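You operate a simulated robot arm through the tools that you are given. There is no shell and no other tool.

Carry out the task below with a simulated robot arm. There is one attempt and no reset: what you move stays moved.

## Task
Fit the battery showing green and press the joint on port 2.
Fine: the flat one in the tool goes in the battery tray; press once, then draw the tool back and leave it at that port.

The check looks at the end state, three seconds after you hand in, the way a careful person would. Anything else that was tipped, shoved, dropped, spilled or broken makes it a failure.

## Robot
A 7-joint arm with a fingered hand, fixed in place. Base frame: the origin is at the foot of the arm, x ahead of it, y to its left, z up. Units: m, rad, N and s.
Its first joint turns from -1.204 to 3.002 rad. Payload 5 kg.
Tool frame: the origin (TCP) lies between the finger pads and is the grasp point; the fingertips stand 0.032 m ahead of it; z points along the fingers, y is the line along which they close. Largest opening 0.16 m; the body of the gripper starts 0.089 m behind the TCP. The gripper is a hand of 3 fingers: y runs from the thumb to the fingers, the wrist lies at [0, 0, -0.252] in the tool frame, and closing takes about 1.5 s.
Orientation is that of the tool frame in the base frame, as a unit quaternion [x, y, z, w]. With the fingers straight down and closing along the base's y, the tool's x points along the base's -x, its y along +y and its z along -z.

## Interface
- The arm moves only by the tool send_rows. Its argument "increments" is a list of rows, each a list of 7 numbers: the turn, a rotation vector about the tool's x, y, z in units of 6 degrees (1.0 is 6 degrees), then the shift along the tool's x, y, z in units of 25 mm (1.0 is 25 mm), then the gripper command, from -1 (shut) to 1 (fully open), values between in proportion. In form: [[ax, ay, az, x, y, z, gripper], ...]. A call has 1 to 20 rows; each row shifts and turns the commanded pose from where the row before left it, along the tool's axes as they then stand. A call with a number of a shift or a turn outside -1 to 1 is refused whole. Rows are played at 5 a second. More than 0.05 m and 0.15 rad between two rows, or a gripper value outside its range, and nothing of the call is played. Where a pose cannot be reached the arm comes as near as it can. A force on the tool above 90 N (or 10 N above the force at the start of the call, whichever is more), or a blocked arm, ends the call early, and 0.2 s more pass. Each finger travels about 0.108 m/s and halts on what it meets, pressing with about 28 N; the grip force reading is that of the motor and also rises with nothing between the fingers. The clock runs only during rows and for 0.2 s after the last one: add rows that do not move to give the fingers time. It gives the time, the measured TCP pose, the force on the tool (base axes), the opening and the grip force at its end, in the units of the frame above (readings bear some noise), with the torque about the TCP (base axes, N m) and any sound that the robot's microphone picked up.
- Cameras (640 x 400 px; columns grow to the right, rows downward): "scene" is fixed at [0.2211, -0.6487, 1.4808]; the picture's right is [0.19, -0.98, 0.00], its down [0.05, 0.01, -1.00] and it looks along [0.98, 0.18, 0.05] (base axes); focal length 214 px, centre (320, 200). "wrist" rides on the gripper at [0.065, -0.004, -0.116] in the tool frame; the picture's right is [0.06, 1.00, 0.00], its down [-0.87, 0.05, -0.49] and it looks along [-0.49, 0.03, 0.87] (tool axes); focal length 261 px, centre (320, 200). There is no depth. A picture from a camera that has moved, and an enlarged one, comes with that camera's place and axes in the base frame and with its lens.
- get_image(camera): a new picture of that camera. No time passes.
- lift_body(by): slides the trunk up (or, below 0, down) by that many m; the arm rides with it, the base frame stays. It gives what a move gives, with no picture.
- set_grasp(shape): the hand has 3 fingers and takes this shape, open, in about a second: jaw (thumb against the fingers, like two jaws); tri (thumb and two fingers); tip (a fingertip pinch); poke (one finger out to press); point (the index stretched); flat (the hand flat); cup (the hand cupped); fist (a fist). The gripper value then closes the fingers along that shape, each until it touches; the sizes above hold for jaw. It gives what a move gives, with no picture.
- inspect(camera, box): a new picture of the part [left, top, right, bottom] of that camera's present view, enlarged. No time passes.
- job_done(): hands the job in; it is judged then, once.

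Places have to be worked out from the pictures, the camera data and where the tool is seen. Open the gripper and draw the arm clear of the work before you hand the job in, unless the task says otherwise.

The tools are called after "Call:" as name(argument=value, ...) on one line, values as JSON. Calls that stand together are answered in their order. send_rows: Moves the arm, as the interface text tells. Its arguments: {"type":"object","properties":{"increments":{"type":"array","items":{"type":"array","items":{"type":"number"}}}},"required":["increments"]} The other tools are called the same way: lift_body (by) slides the trunk up or down; set_grasp (shape) gives the hand a shape; get_image (camera) takes a picture; inspect (camera, box) takes an enlarged picture of a part of a camera's view; job_done () hands the job in.

At the start:

```text
clock: 0.0
position: [0.4035, -0.5649, 1.4186]
orientation: [0.0, 1.0, 0.0, 0.0]
force: [0.2, 0.9, 1.2]
moment: [-0.04, -0.03, 0.02]
opening: 0.16
grasp_force: 0.0
shape: jaw
trunk travel left (down, up): [-0.7, 0.24]
```

scene: 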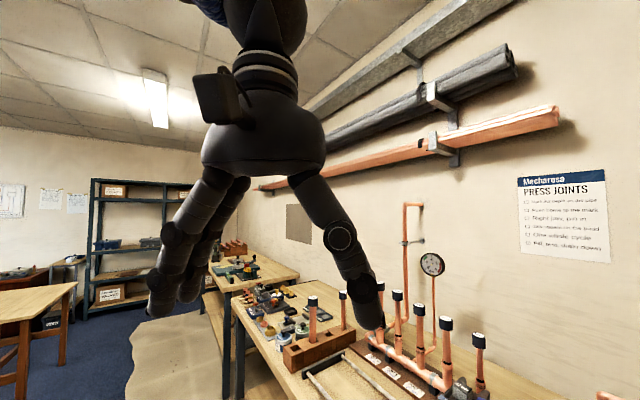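
wrist: 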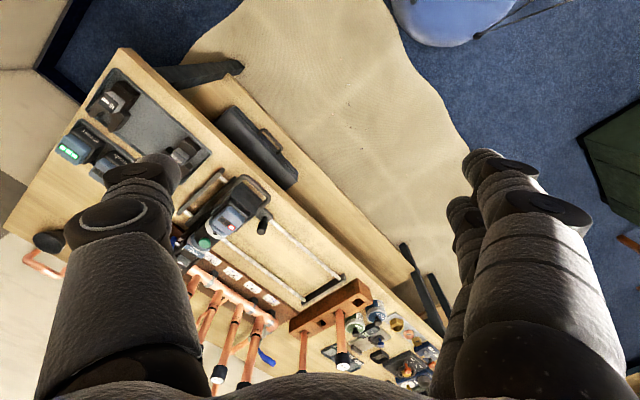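

The scene shows a workbench with a pipe manifold, a tool and batteries; I take enlarged views first to identify things.

Call:
inspect(camera="wrist", box=[40, 50, 240, 175])

Call:
inspect(camera="wrist", box=[140, 160, 300, 260])

Call:
inspect(camera="wrist", box=[160, 240, 480, 400])

Call:
inspect(camera="scene", box=[270, 240, 510, 400])

Call:
inspect(camera="scene", box=[500, 160, 640, 270])

```text
3.20 times, centred on (140, 112) of wrist
camera zoom: at [0.3385, -0.5685, 1.5337], right [-0.06, 1.0, 0.0], down [0.87, 0.05, 0.49], along [0.49, 0.03, -0.87], focal length 834 px, centre (896, 480)
```

zoom: 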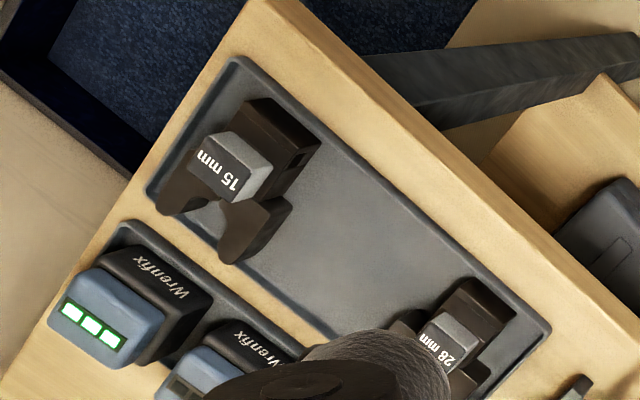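

```text
4.00 times, centred on (220, 210) of wrist
camera zoom: at [0.3385, -0.5685, 1.5337], right [-0.06, 1.0, 0.0], down [0.87, 0.05, 0.49], along [0.49, 0.03, -0.87], focal length 1043 px, centre (720, 160)
```

zoom: 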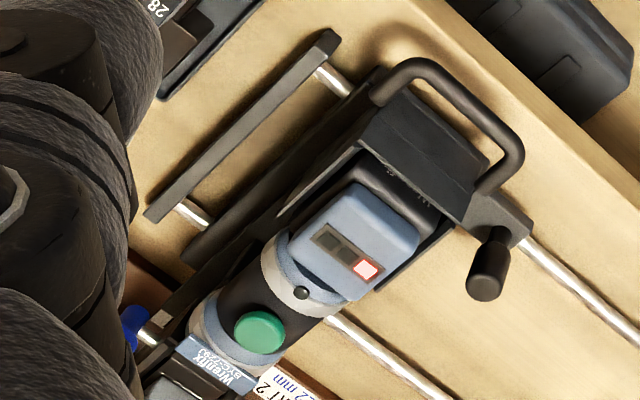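

```text
2.00 times, centred on (320, 320) of wrist
camera zoom: at [0.3385, -0.5685, 1.5337], right [-0.06, 1.0, 0.0], down [0.87, 0.05, 0.49], along [0.49, 0.03, -0.87], focal length 521 px, centre (320, -40)
```

zoom: 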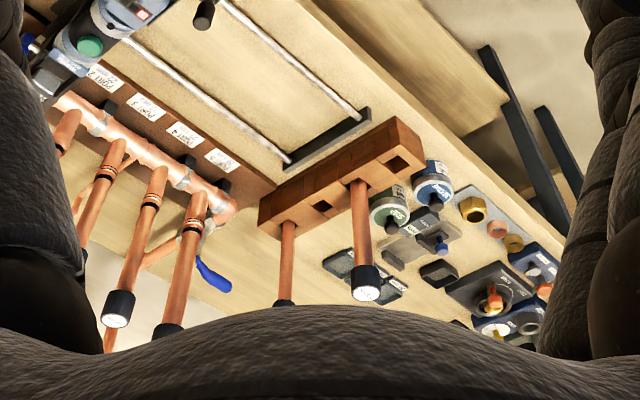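

```text
2.50 times, centred on (390, 320) of scene
camera zoom: at [0.2211, -0.6487, 1.4808], right [0.19, -0.98, 0.0], down [0.05, 0.01, -1.0], along [0.98, 0.18, 0.05], focal length 536 px, centre (145, -100)
```

zoom: 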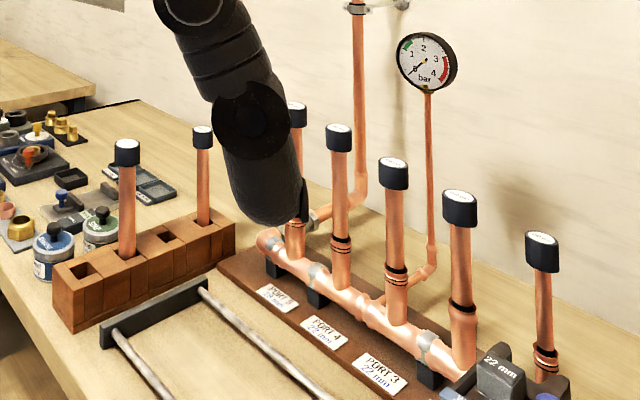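

```text
3.64 times, centred on (570, 215) of scene
camera zoom: at [0.2211, -0.6487, 1.4808], right [0.19, -0.98, 0.0], down [0.05, 0.01, -1.0], along [0.98, 0.18, 0.05], focal length 780 px, centre (-589, 146)
```

zoom: 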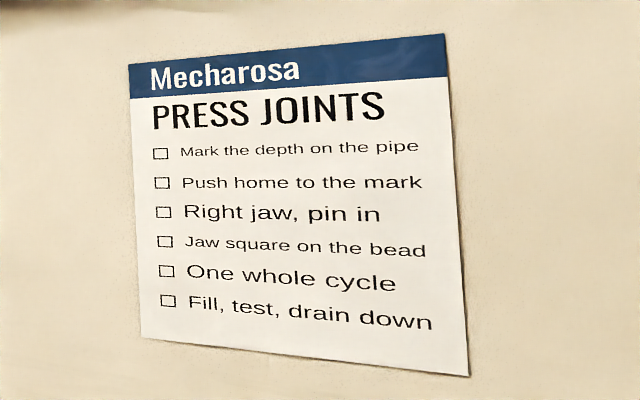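

The battery with three green bars sits in a tray at the far right end, the press tool on rails shows one red bar, and a 22 mm jaw seems to be fitted. I slide the trunk down a bit, well clear over the floor, to get a second viewpoint for triangulating.

Call:
lift_body(by=-0.15)

Call:
get_image(camera="wrist")

Call:
get_image(camera="scene")

```text
clock: 1.8
position: [0.4024, -0.5637, 1.2698]
orientation: [0.0, 1.0, 0.0, 0.0]
force: [-0.5, -0.2, -0.7]
moment: [0.0, 0.01, 0.0]
opening: 0.1598
grasp_force: 0.0
shape: jaw
trunk travel left (down, up): [-0.55, 0.39]
```

```text
taken
camera wrist: at [0.3384, -0.5683, 1.384], right [-0.06, 1.0, 0.0], down [0.87, 0.05, 0.49], along [0.49, 0.03, -0.87], focal length 261 px, centre (320, 200)
```

wrist: 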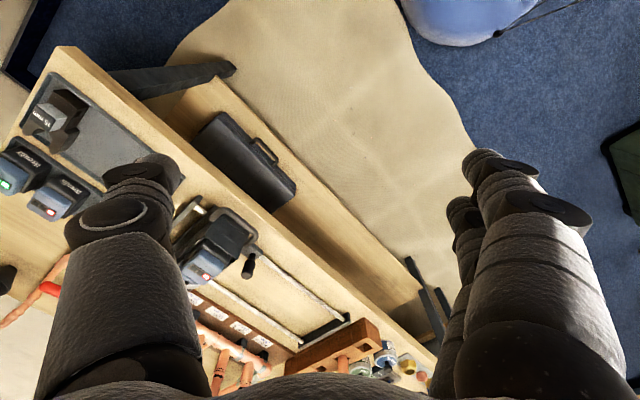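

```text
taken
```

scene: 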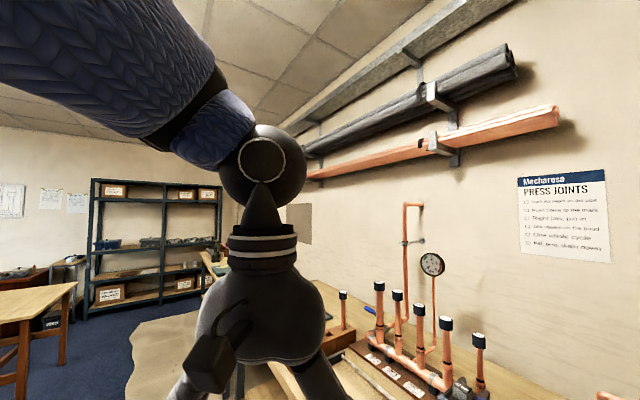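

Triangulating the 15 mm jaw block between the two views gives about (0.465, -1.04, 0.91), so the bench top is near z = 0.87 and its near edge runs diagonally. I zoom into the new view to read the tool and the trays.

Call:
inspect(camera="wrist", box=[0, 60, 160, 240])

Call:
inspect(camera="wrist", box=[160, 180, 320, 300])

Call:
inspect(camera="scene", box=[330, 260, 520, 400])

```text
2.22 times, centred on (80, 150) of wrist
camera zoom: at [0.3384, -0.5683, 1.384], right [-0.06, 1.0, 0.0], down [0.87, 0.05, 0.49], along [0.49, 0.03, -0.87], focal length 579 px, centre (853, 311)
```

zoom: 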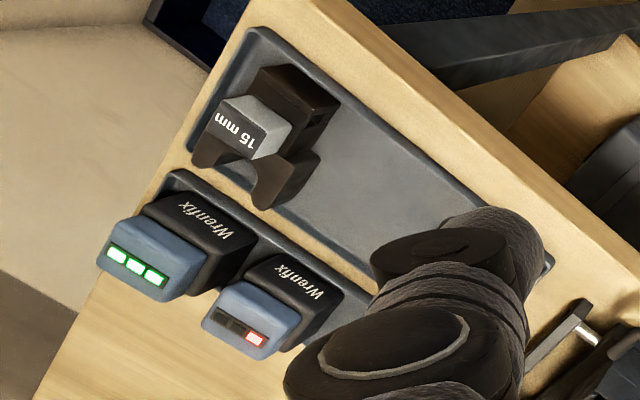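

```text
3.33 times, centred on (240, 240) of wrist
camera zoom: at [0.3384, -0.5683, 1.384], right [-0.06, 1.0, 0.0], down [0.87, 0.05, 0.49], along [0.49, 0.03, -0.87], focal length 869 px, centre (587, 67)
```

zoom: 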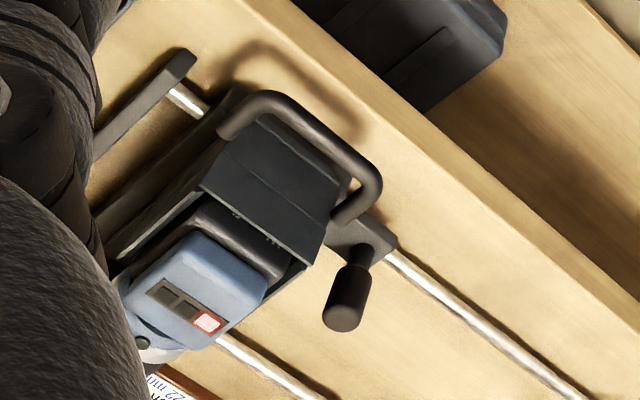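

```text
2.86 times, centred on (425, 330) of scene
camera zoom: at [0.2211, -0.6487, 1.4808], right [0.19, -0.98, 0.0], down [0.05, 0.01, -1.0], along [0.98, 0.18, 0.05], focal length 613 px, centre (20, -171)
```

zoom: 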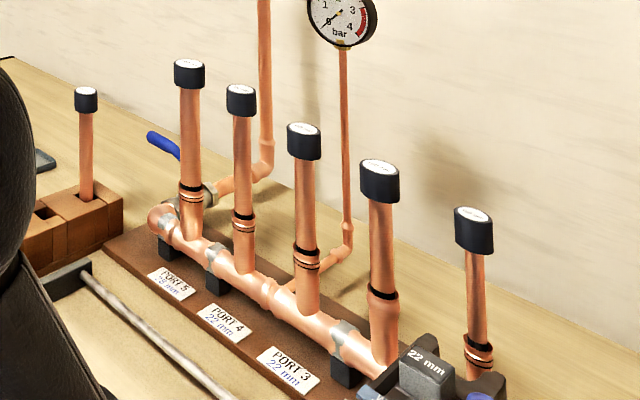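

The tray holds the green battery and a red one, the jaw tray holds a 15 mm jaw, and the port-2 riser (second from right) looks unpressed. I turn the tool about its axis so that it lines up with the diagonal bench.

Call:
send_rows(increments=[[0, 0, 0.9, 0, 0, 0, 1], [0, 0, 0.9, 0, 0, 0, 1], [0, 0, 0.9, 0, 0, 0, 1], [0, 0, 0.9, 0, 0, 0, 1], [0, 0, 0.9, 0, 0, 0, 1], [0, 0, 0.9, 0, 0, 0, 1], [0, 0, 0.9, 0, 0, 0, 1], [0, 0, 0.9, 0, 0, 0, 1], [0, 0, 0, 0, 0, 0, 1]])

Call:
get_image(camera="wrist")

```text
clock: 3.8
position: [0.4028, -0.5642, 1.2686]
orientation: [0.37, 0.929, 0.0, 0.0]
force: [0.6, 0.3, -0.3]
moment: [-0.01, -0.01, 0.01]
opening: 0.16
grasp_force: 0.0
shape: jaw
trunk travel left (down, up): [-0.55, 0.39]
```

```text
taken
camera wrist: at [0.3534, -0.5227, 1.3838], right [0.64, 0.77, 0.0], down [0.67, -0.56, 0.49], along [0.38, -0.31, -0.87], focal length 261 px, centre (320, 200)
```

wrist: 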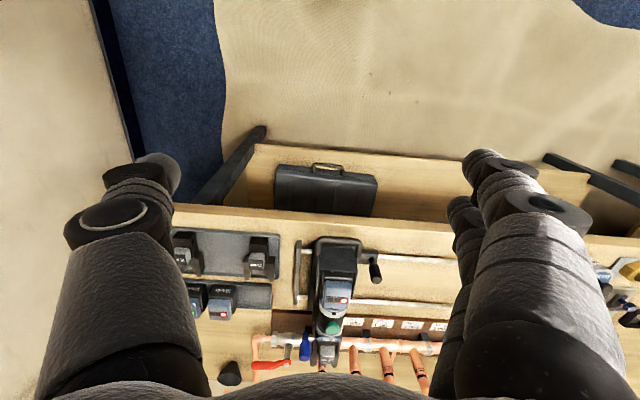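

The view is now square to the bench, with the tool carriage in the middle. I zoom in on the tool, the manifold and the trays.

Call:
inspect(camera="wrist", box=[280, 225, 400, 300])

Call:
inspect(camera="wrist", box=[240, 290, 440, 400])

Call:
inspect(camera="wrist", box=[170, 220, 290, 330])

```text
5.33 times, centred on (340, 262) of wrist
camera zoom: at [0.3534, -0.5227, 1.3838], right [0.64, 0.77, 0.0], down [0.67, -0.56, 0.49], along [0.38, -0.31, -0.87], focal length 1390 px, centre (213, -133)
```

zoom: 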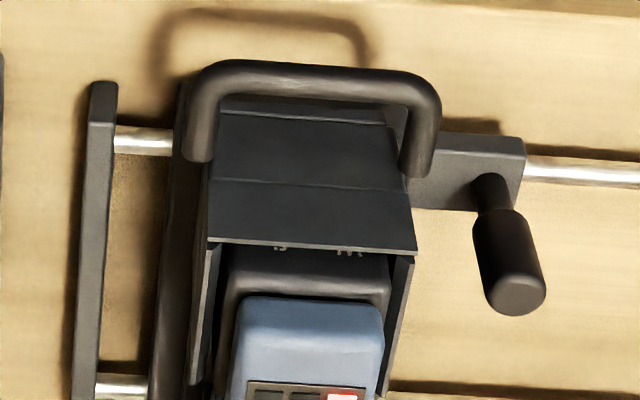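

```text
3.20 times, centred on (340, 345) of wrist
camera zoom: at [0.3534, -0.5227, 1.3838], right [0.64, 0.77, 0.0], down [0.67, -0.56, 0.49], along [0.38, -0.31, -0.87], focal length 834 px, centre (256, -264)
```

zoom: 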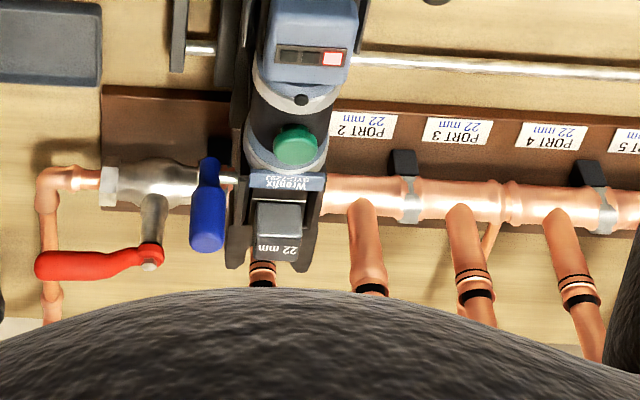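

```text
3.64 times, centred on (230, 275) of wrist
camera zoom: at [0.3534, -0.5227, 1.3838], right [0.64, 0.77, 0.0], down [0.67, -0.56, 0.49], along [0.38, -0.31, -0.87], focal length 948 px, centre (647, -73)
```

zoom: 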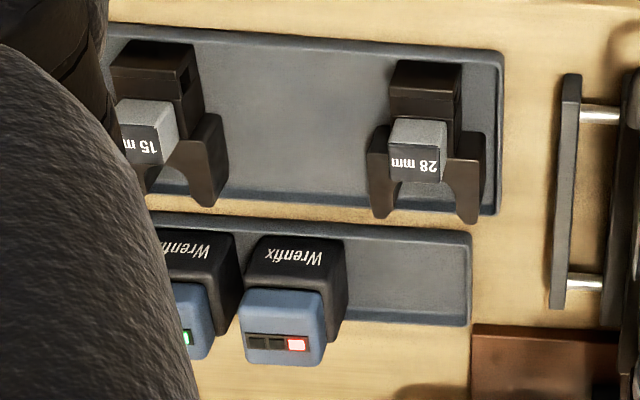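

The enlarged picture extends past the normal image border when the box is narrow, so I try that to see the bench below the scene camera's lower edge and above/left in the wrist view.

Call:
inspect(camera="scene", box=[320, 396, 640, 400])

Call:
inspect(camera="scene", box=[400, 396, 600, 400])

```text
2.00 times, centred on (480, 398) of scene
camera zoom: at [0.2211, -0.6487, 1.4808], right [0.19, -0.98, 0.0], down [0.05, 0.01, -1.0], along [0.98, 0.18, 0.05], focal length 429 px, centre (0, -196)
```

zoom: 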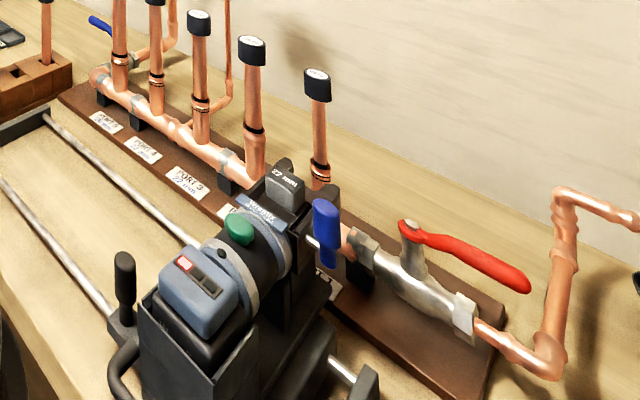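

```text
3.20 times, centred on (500, 398) of scene
camera zoom: at [0.2211, -0.6487, 1.4808], right [0.19, -0.98, 0.0], down [0.05, 0.01, -1.0], along [0.98, 0.18, 0.05], focal length 686 px, centre (-256, -434)
```

zoom: 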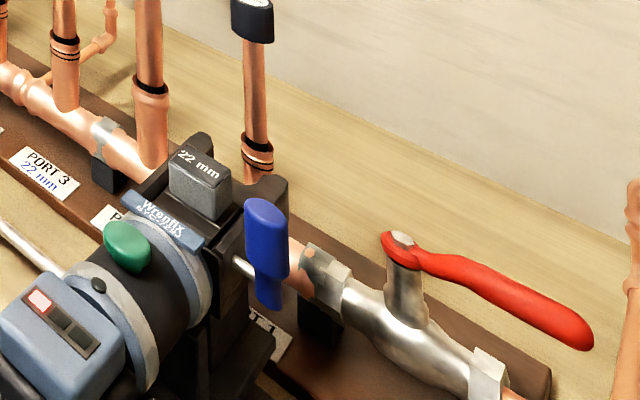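

The rails run along (0.707, 0.707), so the bench frame is at 45° and everything sits about 1.0 m out from the base. I test the reach by moving out over the bench at a safe height, with a small turn to make the hand exactly square.

Call:
send_rows(increments=[[0, 0, 0.27, -1, 0, 0, 1], [0, 0, 0, -1, 0, 0, 1], [0, 0, 0, -1, 0, 0, 1], [0, 0, 0, -1, 0, 0, 1], [0, 0, 0, -1, 0, 0, 1], [0, 0, 0, -1, 0, 0, 1], [0, 0, 0, -1, 0, 0, 1], [0, 0, 0, -1, 0, 0, 1], [0, 0, 0, 0, 0, 0, 1]])

Call:
get_image(camera="wrist")

Call:
inspect(camera="scene", box=[0, 398, 640, 400])

```text
clock: 5.8
position: [0.5447, -0.7052, 1.2677]
orientation: [0.382, 0.924, 0.001, 0.0]
force: [0.2, -0.5, 0.1]
moment: [0.0, -0.02, -0.02]
opening: 0.1599
grasp_force: 0.0
shape: jaw
trunk travel left (down, up): [-0.55, 0.39]
```

```text
taken
camera wrist: at [0.496, -0.6617, 1.3843], right [0.66, 0.75, 0.0], down [0.65, -0.57, 0.49], along [0.37, -0.32, -0.87], focal length 261 px, centre (320, 200)
```

wrist: 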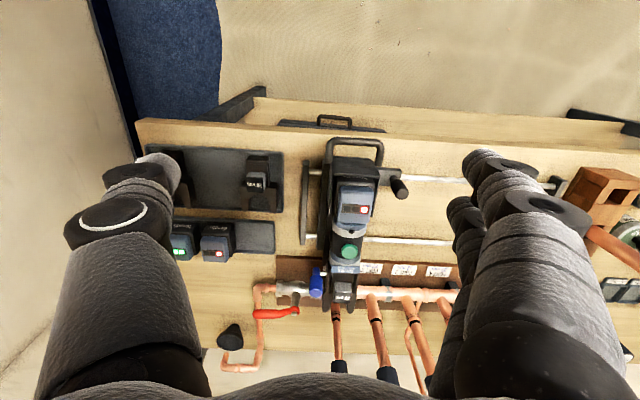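

```text
1.00 times, centred on (320, 399) of scene (not enlarged: the box is as wide or as high as the picture)
camera zoom: at [0.2211, -0.6487, 1.4808], right [0.19, -0.98, 0.0], down [0.05, 0.01, -1.0], along [0.98, 0.18, 0.05], focal length 214 px, centre (320, 1)
```

zoom: 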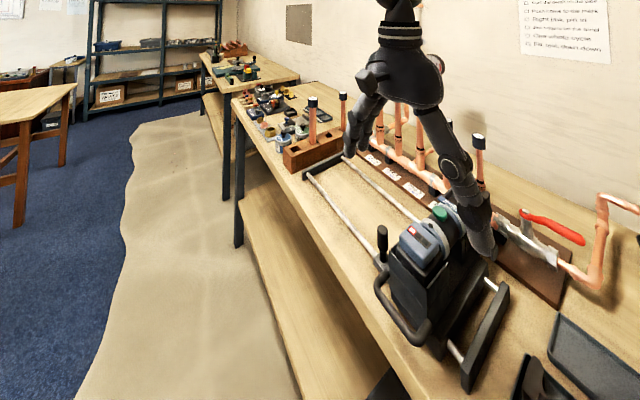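

Now I have a good oblique overview from the scene camera too. I zoom both cameras on the tool and the trays from this new position to triangulate.

Call:
inspect(camera="wrist", box=[280, 130, 420, 220])

Call:
inspect(camera="wrist", box=[280, 220, 460, 330])

Call:
inspect(camera="wrist", box=[160, 140, 290, 270])

Call:
inspect(camera="scene", box=[340, 399, 640, 400])

```text
4.44 times, centred on (350, 175) of wrist
camera zoom: at [0.496, -0.6617, 1.3843], right [0.66, 0.75, 0.0], down [0.65, -0.57, 0.49], along [0.37, -0.32, -0.87], focal length 1158 px, centre (187, 311)
```

zoom: 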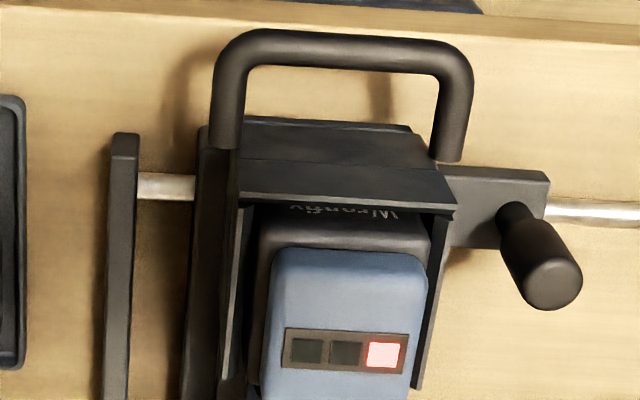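

```text
3.56 times, centred on (370, 275) of wrist
camera zoom: at [0.496, -0.6617, 1.3843], right [0.66, 0.75, 0.0], down [0.65, -0.57, 0.49], along [0.37, -0.32, -0.87], focal length 927 px, centre (142, -67)
```

zoom: 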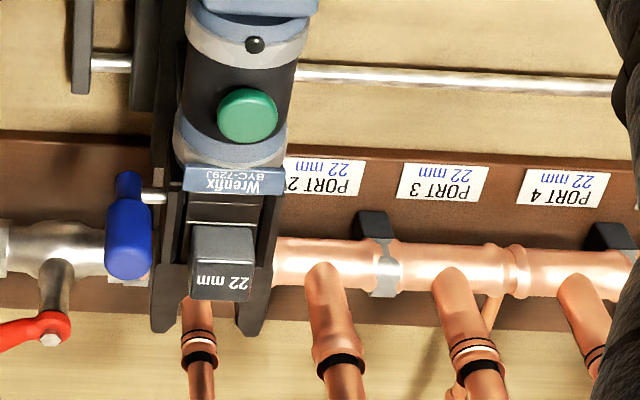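

```text
3.08 times, centred on (225, 205) of wrist
camera zoom: at [0.496, -0.6617, 1.3843], right [0.66, 0.75, 0.0], down [0.65, -0.57, 0.49], along [0.37, -0.32, -0.87], focal length 802 px, centre (612, 185)
```

zoom: 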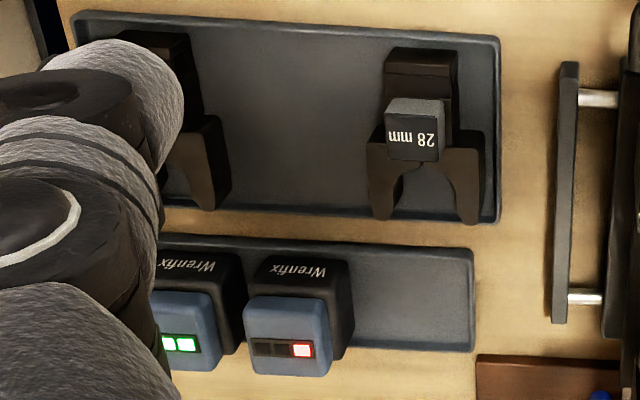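

```text
2.13 times, centred on (490, 400) of scene
camera zoom: at [0.2211, -0.6487, 1.4808], right [0.19, -0.98, 0.0], down [0.05, 0.01, -1.0], along [0.98, 0.18, 0.05], focal length 458 px, centre (-43, -226)
```

zoom: 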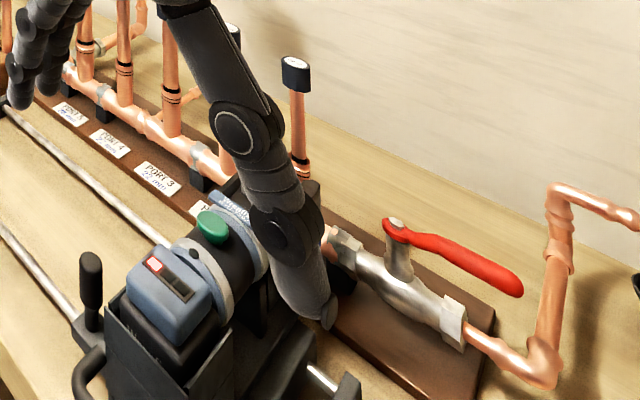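

From the two views: tool battery cap top is near s = -0.05, d = 1.01 (bench frame), z = 1.05, and the tray batteries are at about s = -0.31/-0.40, d = 1.19, z = 0.97, i.e. about 1.25 m out. I test how far the arm really reaches there, staying high and away from the risers.

Call:
send_rows(increments=[[0, 0, 0, 0, -1, 0, 1], [0, 0, 0, 0, -1, 0, 1], [0, 0, 0, 0, -1, 0, 1], [0, 0, 0, 0, -1, 0, 1], [0, 0, 0, 0, -1, 0, 1], [0, 0, 0, 0, -1, 0, 1], [0, 0, 0, 0, -1, 0, 1], [0, 0, 0, 0, -1, 0, 1], [0, 0, 0, 0, -1, 0, 1], [0, 0, 0, 0, -1, 0, 1], [0, 0, 0, -1, 0, 0, 1], [0, 0, 0, -1, 0, 0, 1], [0, 0, 0, -1, 0, 0, 1], [0, 0, 0, -1, 0, 0, 1], [0, 0, 0, 0, 0, 0, 1]])

Call:
get_image(camera="wrist")

Call:
inspect(camera="scene", box=[0, 398, 640, 400])

```text
clock: 8.9
position: [0.4385, -0.952, 1.2685]
orientation: [0.381, 0.925, -0.001, 0.0]
force: [0.0, -0.6, 0.2]
moment: [0.01, 0.0, 0.0]
opening: 0.16
grasp_force: 0.0
shape: jaw
trunk travel left (down, up): [-0.55, 0.39]
```

```text
taken
camera wrist: at [0.3905, -0.9095, 1.3845], right [0.66, 0.75, 0.0], down [0.65, -0.57, 0.49], along [0.37, -0.32, -0.87], focal length 261 px, centre (320, 200)
```

wrist: 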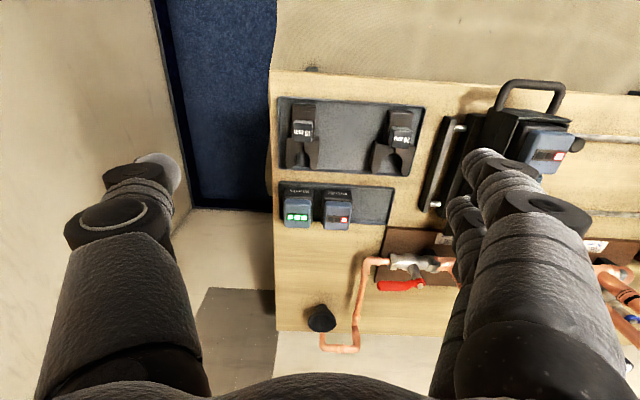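

```text
1.00 times, centred on (320, 399) of scene (not enlarged: the box is as wide or as high as the picture)
camera zoom: at [0.2211, -0.6487, 1.4808], right [0.19, -0.98, 0.0], down [0.05, 0.01, -1.0], along [0.98, 0.18, 0.05], focal length 214 px, centre (320, 1)
```

zoom: 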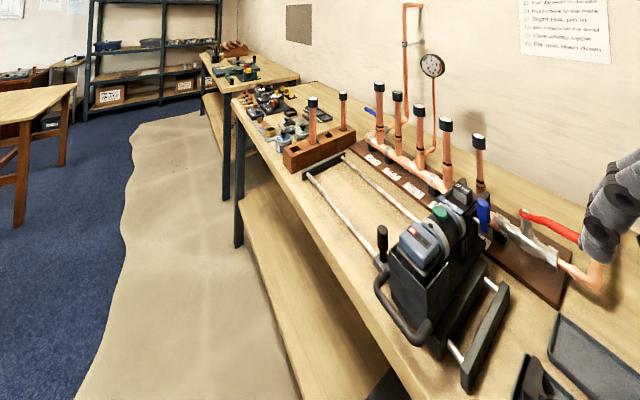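

The arm reached 1.048 m without trouble. I continue outward toward the batteries at the same height to find the limit.

Call:
send_rows(increments=[[0, 0, 0, -1, -0.3, 0, 1], [0, 0, 0, -1, -0.3, 0, 1], [0, 0, 0, -1, -0.3, 0, 1], [0, 0, 0, -1, -0.3, 0, 1], [0, 0, 0, -1, 0, 0, 1], [0, 0, 0, -1, 0, 0, 1], [0, 0, 0, -1, 0, 0, 1], [0, 0, 0, 0, 0, 0, 1], [0, 0, 0, 0, 0, 0, 1]])

Call:
get_image(camera="wrist")

Call:
get_image(camera="scene")

```text
clock: 10.9
position: [0.5432, -1.0985, 1.2671]
orientation: [0.381, 0.924, 0.001, 0.0]
force: [0.3, -0.8, 0.2]
moment: [0.01, -0.01, -0.03]
opening: 0.1601
grasp_force: 0.0
shape: jaw
trunk travel left (down, up): [-0.55, 0.39]
```

```text
taken
camera wrist: at [0.495, -1.0558, 1.3822], right [0.66, 0.75, 0.0], down [0.65, -0.57, 0.49], along [0.37, -0.32, -0.87], focal length 261 px, centre (320, 200)
```

wrist: 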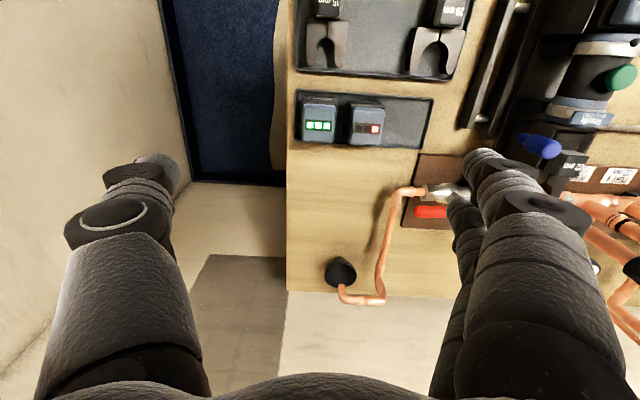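

```text
taken
```

scene: 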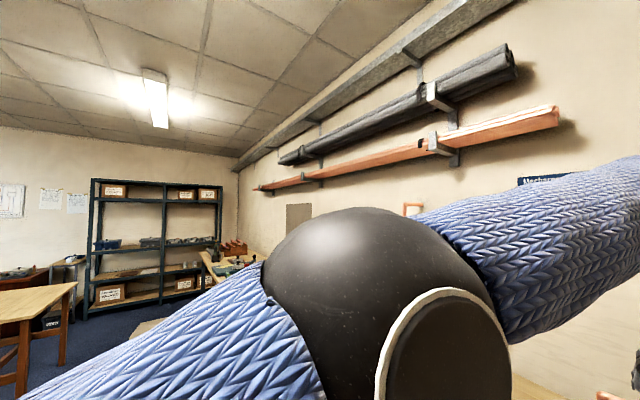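

The arm reaches 1.226 m fine at this height. I zoom onto the battery tray from here.

Call:
inspect(camera="wrist", box=[280, 80, 440, 180])

Call:
inspect(camera="wrist", box=[480, 40, 640, 200])

```text
4.00 times, centred on (360, 130) of wrist
camera zoom: at [0.495, -1.0558, 1.3822], right [0.66, 0.75, 0.0], down [0.65, -0.57, 0.49], along [0.37, -0.32, -0.87], focal length 1043 px, centre (160, 480)
```

zoom: 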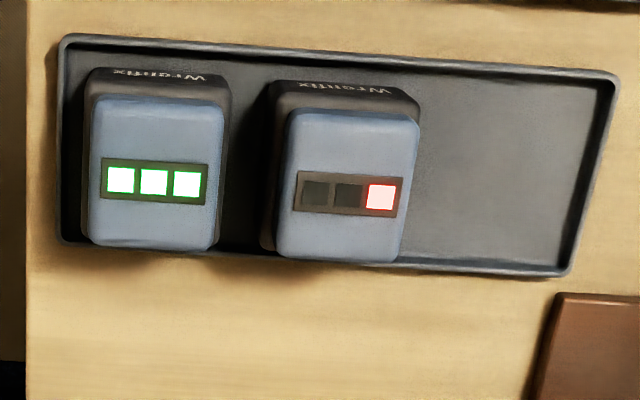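

```text
2.50 times, centred on (560, 120) of wrist
camera zoom: at [0.495, -1.0558, 1.3822], right [0.66, 0.75, 0.0], down [0.65, -0.57, 0.49], along [0.37, -0.32, -0.87], focal length 652 px, centre (-280, 400)
```

zoom: 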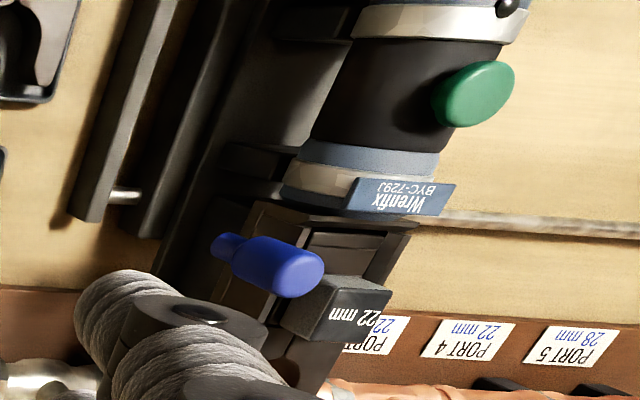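

Tray batteries are at s = -0.393 (green) and -0.316 (red), cap about 0.051 by 0.058 m; the empty slot is near s = -0.237. The gap between the two caps is only about 26 mm, so I check the real finger thickness by closing the hand to about 0.068 m here in free air.

Call:
send_rows(increments=[[0, 0, 0, 0, 0, 0, -0.15], [0, 0, 0, 0, 0, 0, -0.15], [0, 0, 0, 0, 0, 0, -0.15], [0, 0, 0, 0, 0, 0, -0.15], [0, 0, 0, 0, 0, 0, -0.15], [0, 0, 0, 0, 0, 0, -0.15]])

Call:
get_image(camera="wrist")

```text
clock: 12.3
position: [0.5438, -1.0979, 1.2677]
orientation: [0.381, 0.925, 0.0, 0.0]
force: [-0.1, -0.6, 0.2]
moment: [-0.03, 0.02, 0.0]
opening: 0.0685
grasp_force: 0.1
shape: jaw
trunk travel left (down, up): [-0.55, 0.39]
```

```text
taken
camera wrist: at [0.4945, -1.055, 1.3832], right [0.66, 0.75, 0.0], down [0.65, -0.57, 0.49], along [0.37, -0.32, -0.87], focal length 261 px, centre (320, 200)
```

wrist: 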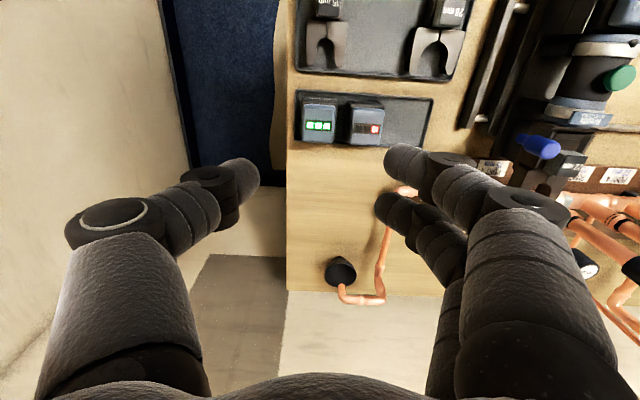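

The digits are about 22 mm thick and slant inward, too thick for the gap between the batteries across the bench. I move back to where the scene camera sees the hand, to look at the other grasp shapes.

Call:
send_rows(increments=[[0, 0, 0, 1, 0, 0, -0.15], [0, 0, 0, 1, 0, 0, -0.15], [0, 0, 0, 1, 0, 0, -0.15], [0, 0, 0, 1, 0, 0, -0.15], [0, 0, 0, 1, 0, 0, -0.15], [0, 0, 0, 1, 0, 0, -0.15], [0, 0, 0, 1, 0, 0, -0.15], [0, 0, 0, 1, 0, 0, -0.15], [0, 0, 0, 1, 0, 0, -0.15], [0, 0, 0, 1, 0, 0, -0.15], [0, 0, 0, 1, 0, 0, -0.15], [0, 0, 0, 1, 0, 0, -0.15], [0, 0, 0, 0, 1, 0, -0.15], [0, 0, 0, 0, 1, 0, -0.15], [0, 0, 0, 0, 1, 0, -0.15], [0, 0, 0, 0, 1, 0, -0.15], [0, 0, 0, 0, 1, 0, -0.15], [0, 0, 0, 0, 1, 0, -0.15], [0, 0, 0, 0, 1, 0, -0.15], [0, 0, 0, 0, 1, 0, -0.15]])

Call:
inspect(camera="scene", box=[0, 398, 640, 400])

Call:
get_image(camera="wrist")

```text
clock: 16.6
position: [0.4712, -0.7425, 1.2681]
orientation: [0.381, 0.924, -0.001, 0.0]
force: [-0.3, -0.5, 0.2]
moment: [-0.01, 0.03, -0.03]
opening: 0.0685
grasp_force: 0.1
shape: jaw
trunk travel left (down, up): [-0.55, 0.39]
```

```text
1.00 times, centred on (320, 399) of scene (not enlarged: the box is as wide or as high as the picture)
camera zoom: at [0.2211, -0.6487, 1.4808], right [0.19, -0.98, 0.0], down [0.05, 0.01, -1.0], along [0.98, 0.18, 0.05], focal length 214 px, centre (320, 1)
```

zoom: 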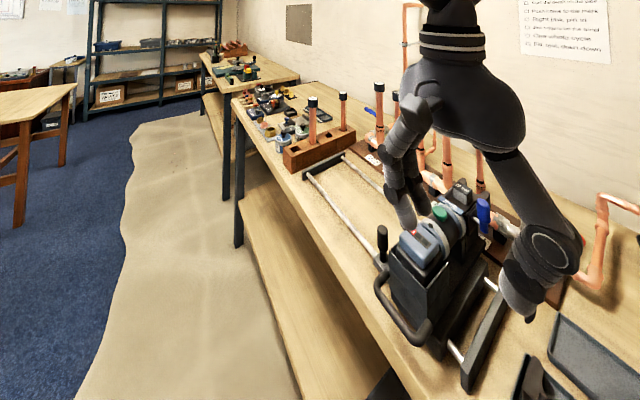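

```text
taken
camera wrist: at [0.4229, -0.7007, 1.3834], right [0.66, 0.75, 0.0], down [0.65, -0.57, 0.49], along [0.37, -0.32, -0.87], focal length 261 px, centre (320, 200)
```

wrist: 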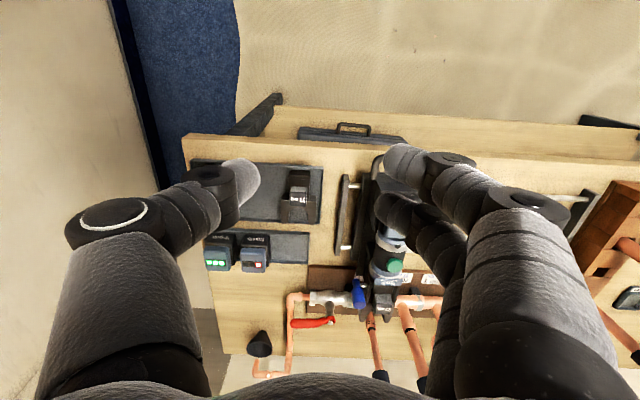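

The scene view shows the fingers hanging down nearly straight while the thumb comes from the side. I try the "tip" shape and look at it from both cameras.

Call:
set_grasp(shape="tip")

Call:
get_image(camera="wrist")

Call:
inspect(camera="scene", box=[320, 340, 640, 400])

```text
clock: 17.4
position: [0.4725, -0.7434, 1.2689]
orientation: [0.382, 0.924, 0.0, 0.0]
force: [-0.1, -0.4, 0.5]
moment: [-0.02, 0.03, 0.0]
opening: 0.1599
grasp_force: 0.0
shape: tip
trunk travel left (down, up): [-0.55, 0.39]
```

```text
taken
camera wrist: at [0.4225, -0.7012, 1.3833], right [0.66, 0.75, 0.0], down [0.65, -0.57, 0.49], along [0.37, -0.32, -0.87], focal length 261 px, centre (320, 200)
```

wrist: 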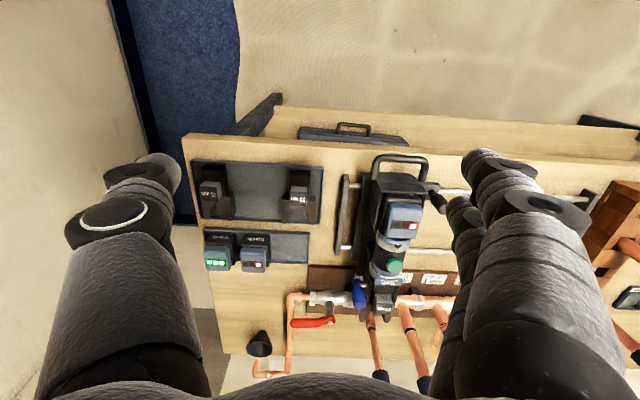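

```text
2.00 times, centred on (480, 370) of scene
camera zoom: at [0.2211, -0.6487, 1.4808], right [0.19, -0.98, 0.0], down [0.05, 0.01, -1.0], along [0.98, 0.18, 0.05], focal length 429 px, centre (0, -140)
```

zoom: 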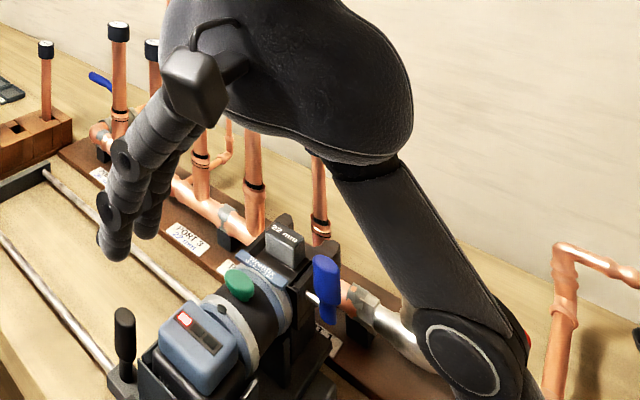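

Open, it looks the same as jaw; I close it partway in this shape to see how the tips point when about 0.06 m apart.

Call:
send_rows(increments=[[0, 0, 0, 0, 0, 0, -0.25], [0, 0, 0, 0, 0, 0, -0.25], [0, 0, 0, 0, 0, 0, -0.25], [0, 0, 0, 0, 0, 0, -0.25], [0, 0, 0, 0, 0, 0, -0.25], [0, 0, 0, 0, 0, 0, -0.25], [0, 0, 0, 0, 0, 0, -0.25]])

Call:
get_image(camera="wrist")

Call:
inspect(camera="scene", box=[320, 340, 640, 400])

```text
clock: 19.1
position: [0.4706, -0.7436, 1.2682]
orientation: [0.381, 0.925, 0.0, 0.0]
force: [-0.6, -0.2, -0.1]
moment: [0.03, 0.01, 0.02]
opening: 0.0605
grasp_force: 0.1
shape: tip
trunk travel left (down, up): [-0.55, 0.39]
```

```text
taken
camera wrist: at [0.4226, -0.7012, 1.3832], right [0.66, 0.75, 0.0], down [0.65, -0.57, 0.49], along [0.37, -0.32, -0.87], focal length 261 px, centre (320, 200)
```

wrist: 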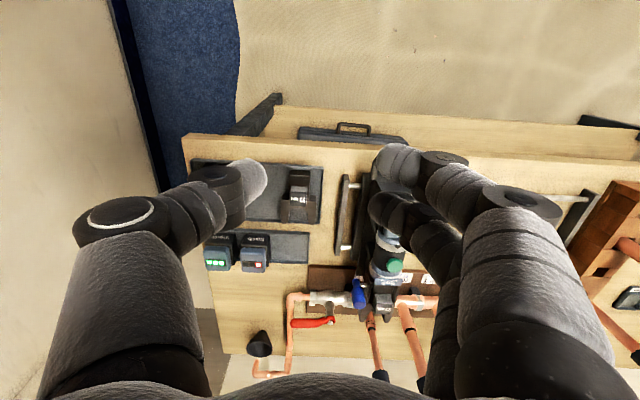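

```text
2.00 times, centred on (480, 370) of scene
camera zoom: at [0.2211, -0.6487, 1.4808], right [0.19, -0.98, 0.0], down [0.05, 0.01, -1.0], along [0.98, 0.18, 0.05], focal length 429 px, centre (0, -140)
```

zoom: 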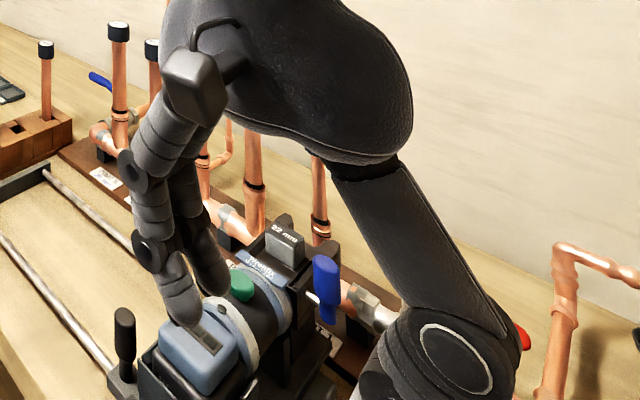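

The tips slant inward but more steeply. Before deciding on grips I want an unobstructed look at the tool, so I slide the hand left (+s) out of the scene camera's line of sight.

Call:
send_rows(increments=[[0, 0, 0, 0, 1, 0, -0.25], [0, 0, 0, 0, 1, 0, -0.25], [0, 0, 0, 0, 1, 0, -0.25], [0, 0, 0, 0, 1, 0, -0.25], [0, 0, 0, 0, 1, 0, -0.25], [0, 0, 0, 0, 1, 0, -0.25], [0, 0, 0, 0, 1, 0, -0.25], [0, 0, 0, 0, 1, 0, -0.25], [0, 0, 0, 0, 1, 0, -0.25], [0, 0, 0, 0, 1, 0, -0.25], [0, 0, 0, 0, 1, 0, -0.25], [0, 0, 0, 0, 1, 0, -0.25], [0, 0, 0, 0, 1, 0, -0.25], [0, 0, 0, 0, 1, 0, -0.25], [0, 0, 0, 0, 1, 0, -0.25], [0, 0, 0, 0, 1, 0, -0.25]])

Call:
inspect(camera="scene", box=[340, 398, 553, 400])

Call:
inspect(camera="scene", box=[220, 399, 540, 400])

Call:
get_image(camera="wrist")

```text
clock: 22.4
position: [0.7513, -0.4595, 1.264]
orientation: [0.382, 0.924, 0.004, 0.003]
force: [0.2, -0.7, 0.2]
moment: [-0.01, -0.01, 0.02]
opening: 0.0606
grasp_force: 0.1
shape: tip
out of reach, approached as far as the arm can: row 16
trunk travel left (down, up): [-0.55, 0.39]
```

```text
3.00 times, centred on (446, 399) of scene
camera zoom: at [0.2211, -0.6487, 1.4808], right [0.19, -0.98, 0.0], down [0.05, 0.01, -1.0], along [0.98, 0.18, 0.05], focal length 644 px, centre (-60, -398)
```

zoom: 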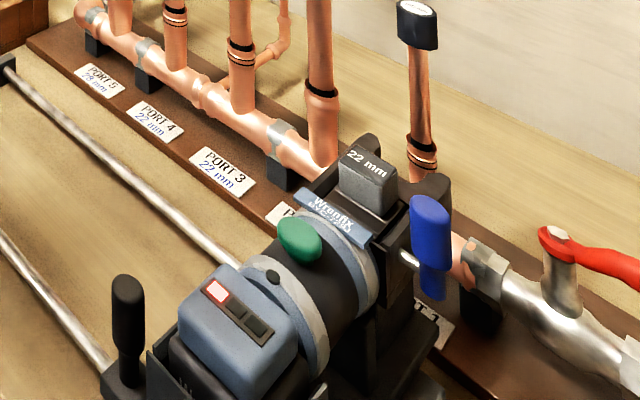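

```text
2.00 times, centred on (380, 400) of scene
camera zoom: at [0.2211, -0.6487, 1.4808], right [0.19, -0.98, 0.0], down [0.05, 0.01, -1.0], along [0.98, 0.18, 0.05], focal length 429 px, centre (200, -199)
```

zoom: 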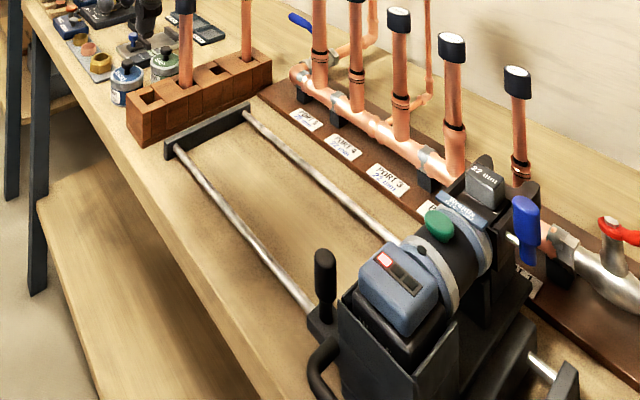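

```text
taken
camera wrist: at [0.7012, -0.4175, 1.3789], right [0.66, 0.75, 0.01], down [0.65, -0.58, 0.49], along [0.38, -0.32, -0.87], focal length 261 px, centre (320, 200)
```

wrist: 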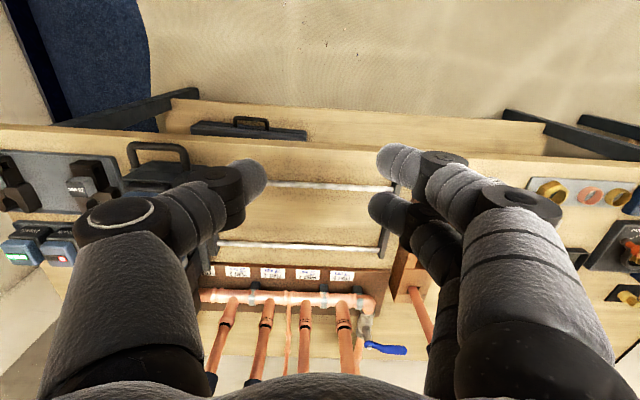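

The arm reported its limit at the last row, so reach toward +s is limited in this pose. The knob, rear loop handle, battery bay (open at the top) and green button are clear. Next I look down on the jaw and risers from above to see whether the jaw is clear of port 1, staying above the 1.135 m caps.

Call:
send_rows(increments=[[0, 0, 0, 0, -1, 0, 1], [0, 0, 0, 0, -1, 0, 1], [0, 0, 0, 0, -1, 0, 1], [0, 0, 0, 0, -1, 0, 1], [0, 0, 0, 0, -1, 0, 1], [0, 0, 0, 0, -1, 0, 1], [0, 0, 0, 0, -1, 0, 1], [0, 0, 0, 0, -1, 0, 1], [0, 0, 0, 0, -1, 0, 1], [0, 0, 0, 0, -1, 0, 1], [0, 0, 0, 0, -1, 0, 1], [0, 0, 0, 0, 0, 0, 1]])

Call:
get_image(camera="wrist")

```text
clock: 25.1
position: [0.5558, -0.6537, 1.2635]
orientation: [0.381, 0.925, 0.0, 0.0]
force: [0.0, 0.8, 0.4]
moment: [-0.01, 0.02, 0.02]
opening: 0.1597
grasp_force: 0.1
shape: tip
trunk travel left (down, up): [-0.55, 0.39]
```

```text
taken
camera wrist: at [0.5078, -0.6125, 1.3791], right [0.66, 0.75, 0.0], down [0.65, -0.57, 0.49], along [0.37, -0.32, -0.87], focal length 261 px, centre (320, 200)
```

wrist: 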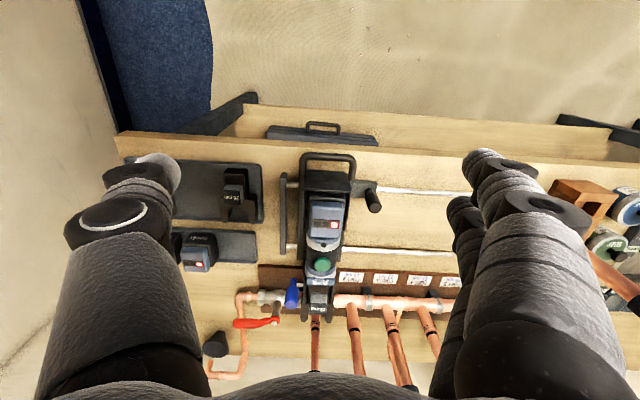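

Hand at s = -0.07, d = 0.855, z = 1.26, tips clear of everything below. I go outward 0.35 m over the tool to look straight down.

Call:
send_rows(increments=[[0, 0, 0, -1, 0, 0, 1], [0, 0, 0, -1, 0, 0, 1], [0, 0, 0, -1, 0, 0, 1], [0, 0, 0, -1, 0, 0, 1], [0, 0, 0, -1, 0, 0, 1], [0, 0, 0, -1, 0, 0, 1], [0, 0, 0, -1, 0, 0, 1], [0, 0, 0, -1, 0, 0, 1], [0, 0, 0, -1, 0, 0, 1], [0, 0, 0, -1, 0, 0, 1], [0, 0, 0, -1, 0, 0, 1], [0, 0, 0, -1, 0, 0, 1], [0, 0, 0, -1, 0, 0, 1], [0, 0, 0, 0, 0, 0, 1]])

Call:
get_image(camera="wrist")

```text
clock: 28.1
position: [0.7359, -0.8592, 1.224]
orientation: [0.378, 0.926, -0.006, 0.002]
force: [0.7, 0.0, 0.3]
moment: [-0.01, -0.04, 0.02]
opening: 0.1601
grasp_force: 0.1
shape: tip
out of reach, approached as far as the arm can: row 9, 10, 11, 12, 13
trunk travel left (down, up): [-0.55, 0.39]
```

```text
taken
camera wrist: at [0.6871, -0.8153, 1.3382], right [0.65, 0.76, -0.01], down [0.66, -0.56, 0.5], along [0.37, -0.33, -0.87], focal length 261 px, centre (320, 200)
```

wrist: 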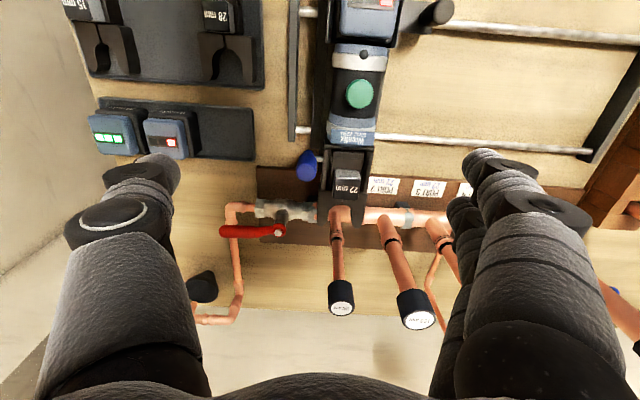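

The arm reached its limit at about d = 1.13 here, so far-out work will need the wrist tilted or the trunk adjusted. This view does show the jaw versus the port 1 riser; I zoom in on it.

Call:
inspect(camera="wrist", box=[270, 130, 430, 230])

Call:
inspect(camera="wrist", box=[290, 0, 470, 110])

Call:
inspect(camera="wrist", box=[60, 0, 280, 170])

```text
4.00 times, centred on (350, 180) of wrist
camera zoom: at [0.6871, -0.8153, 1.3382], right [0.65, 0.76, -0.01], down [0.66, -0.56, 0.5], along [0.37, -0.33, -0.87], focal length 1043 px, centre (200, 280)
```

zoom: 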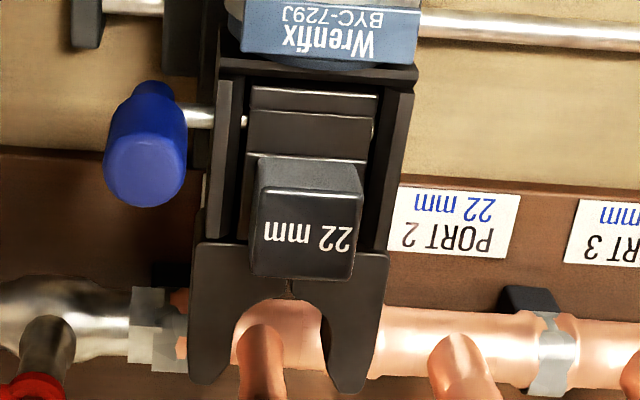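

```text
3.56 times, centred on (380, 55) of wrist
camera zoom: at [0.6871, -0.8153, 1.3382], right [0.65, 0.76, -0.01], down [0.66, -0.56, 0.5], along [0.37, -0.33, -0.87], focal length 927 px, centre (107, 716)
```

zoom: 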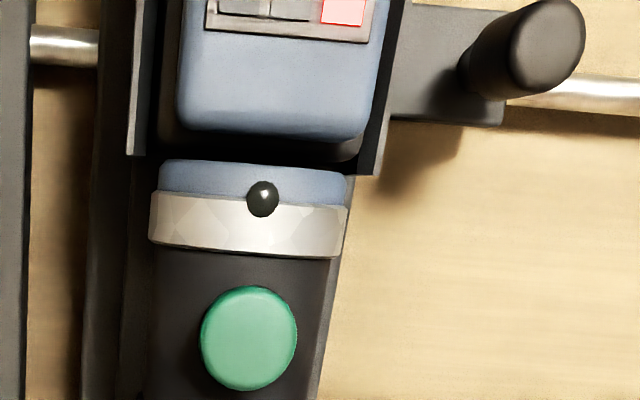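

```text
2.35 times, centred on (170, 85) of wrist
camera zoom: at [0.6871, -0.8153, 1.3382], right [0.65, 0.76, -0.01], down [0.66, -0.56, 0.5], along [0.37, -0.33, -0.87], focal length 613 px, centre (673, 471)
```

zoom: 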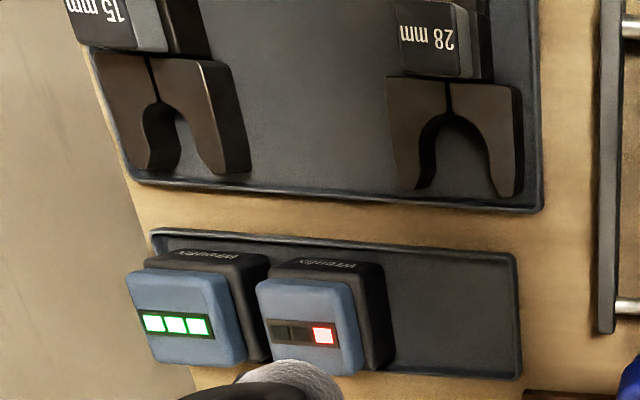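

The jaw mouth faces the riser and sits short of it, so the tool looks drawn back, with its 22 mm jaw and the port 2 label also 22 mm. The battery lifts straight up from its bay; I look closer at the cap height from the scene camera.

Call:
inspect(camera="scene", box=[360, 399, 520, 400])

Call:
inspect(camera="scene", box=[260, 399, 580, 400])

```text
4.00 times, centred on (440, 400) of scene
camera zoom: at [0.2211, -0.6487, 1.4808], right [0.19, -0.98, 0.0], down [0.05, 0.01, -1.0], along [0.98, 0.18, 0.05], focal length 858 px, centre (-160, -598)
```

zoom: 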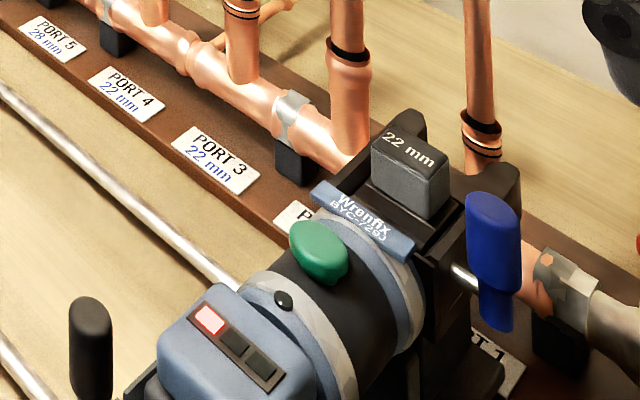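

```text
2.00 times, centred on (420, 400) of scene
camera zoom: at [0.2211, -0.6487, 1.4808], right [0.19, -0.98, 0.0], down [0.05, 0.01, -1.0], along [0.98, 0.18, 0.05], focal length 429 px, centre (120, -199)
```

zoom: 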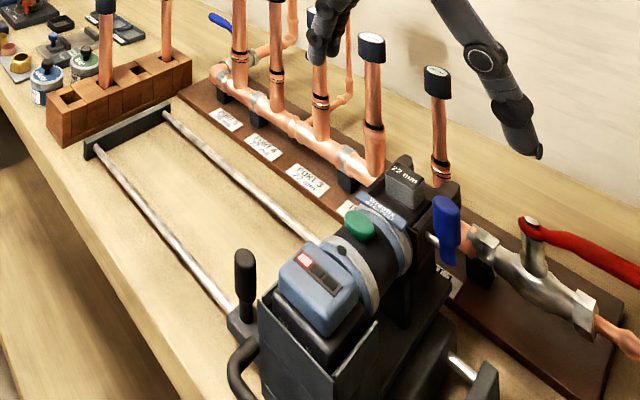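

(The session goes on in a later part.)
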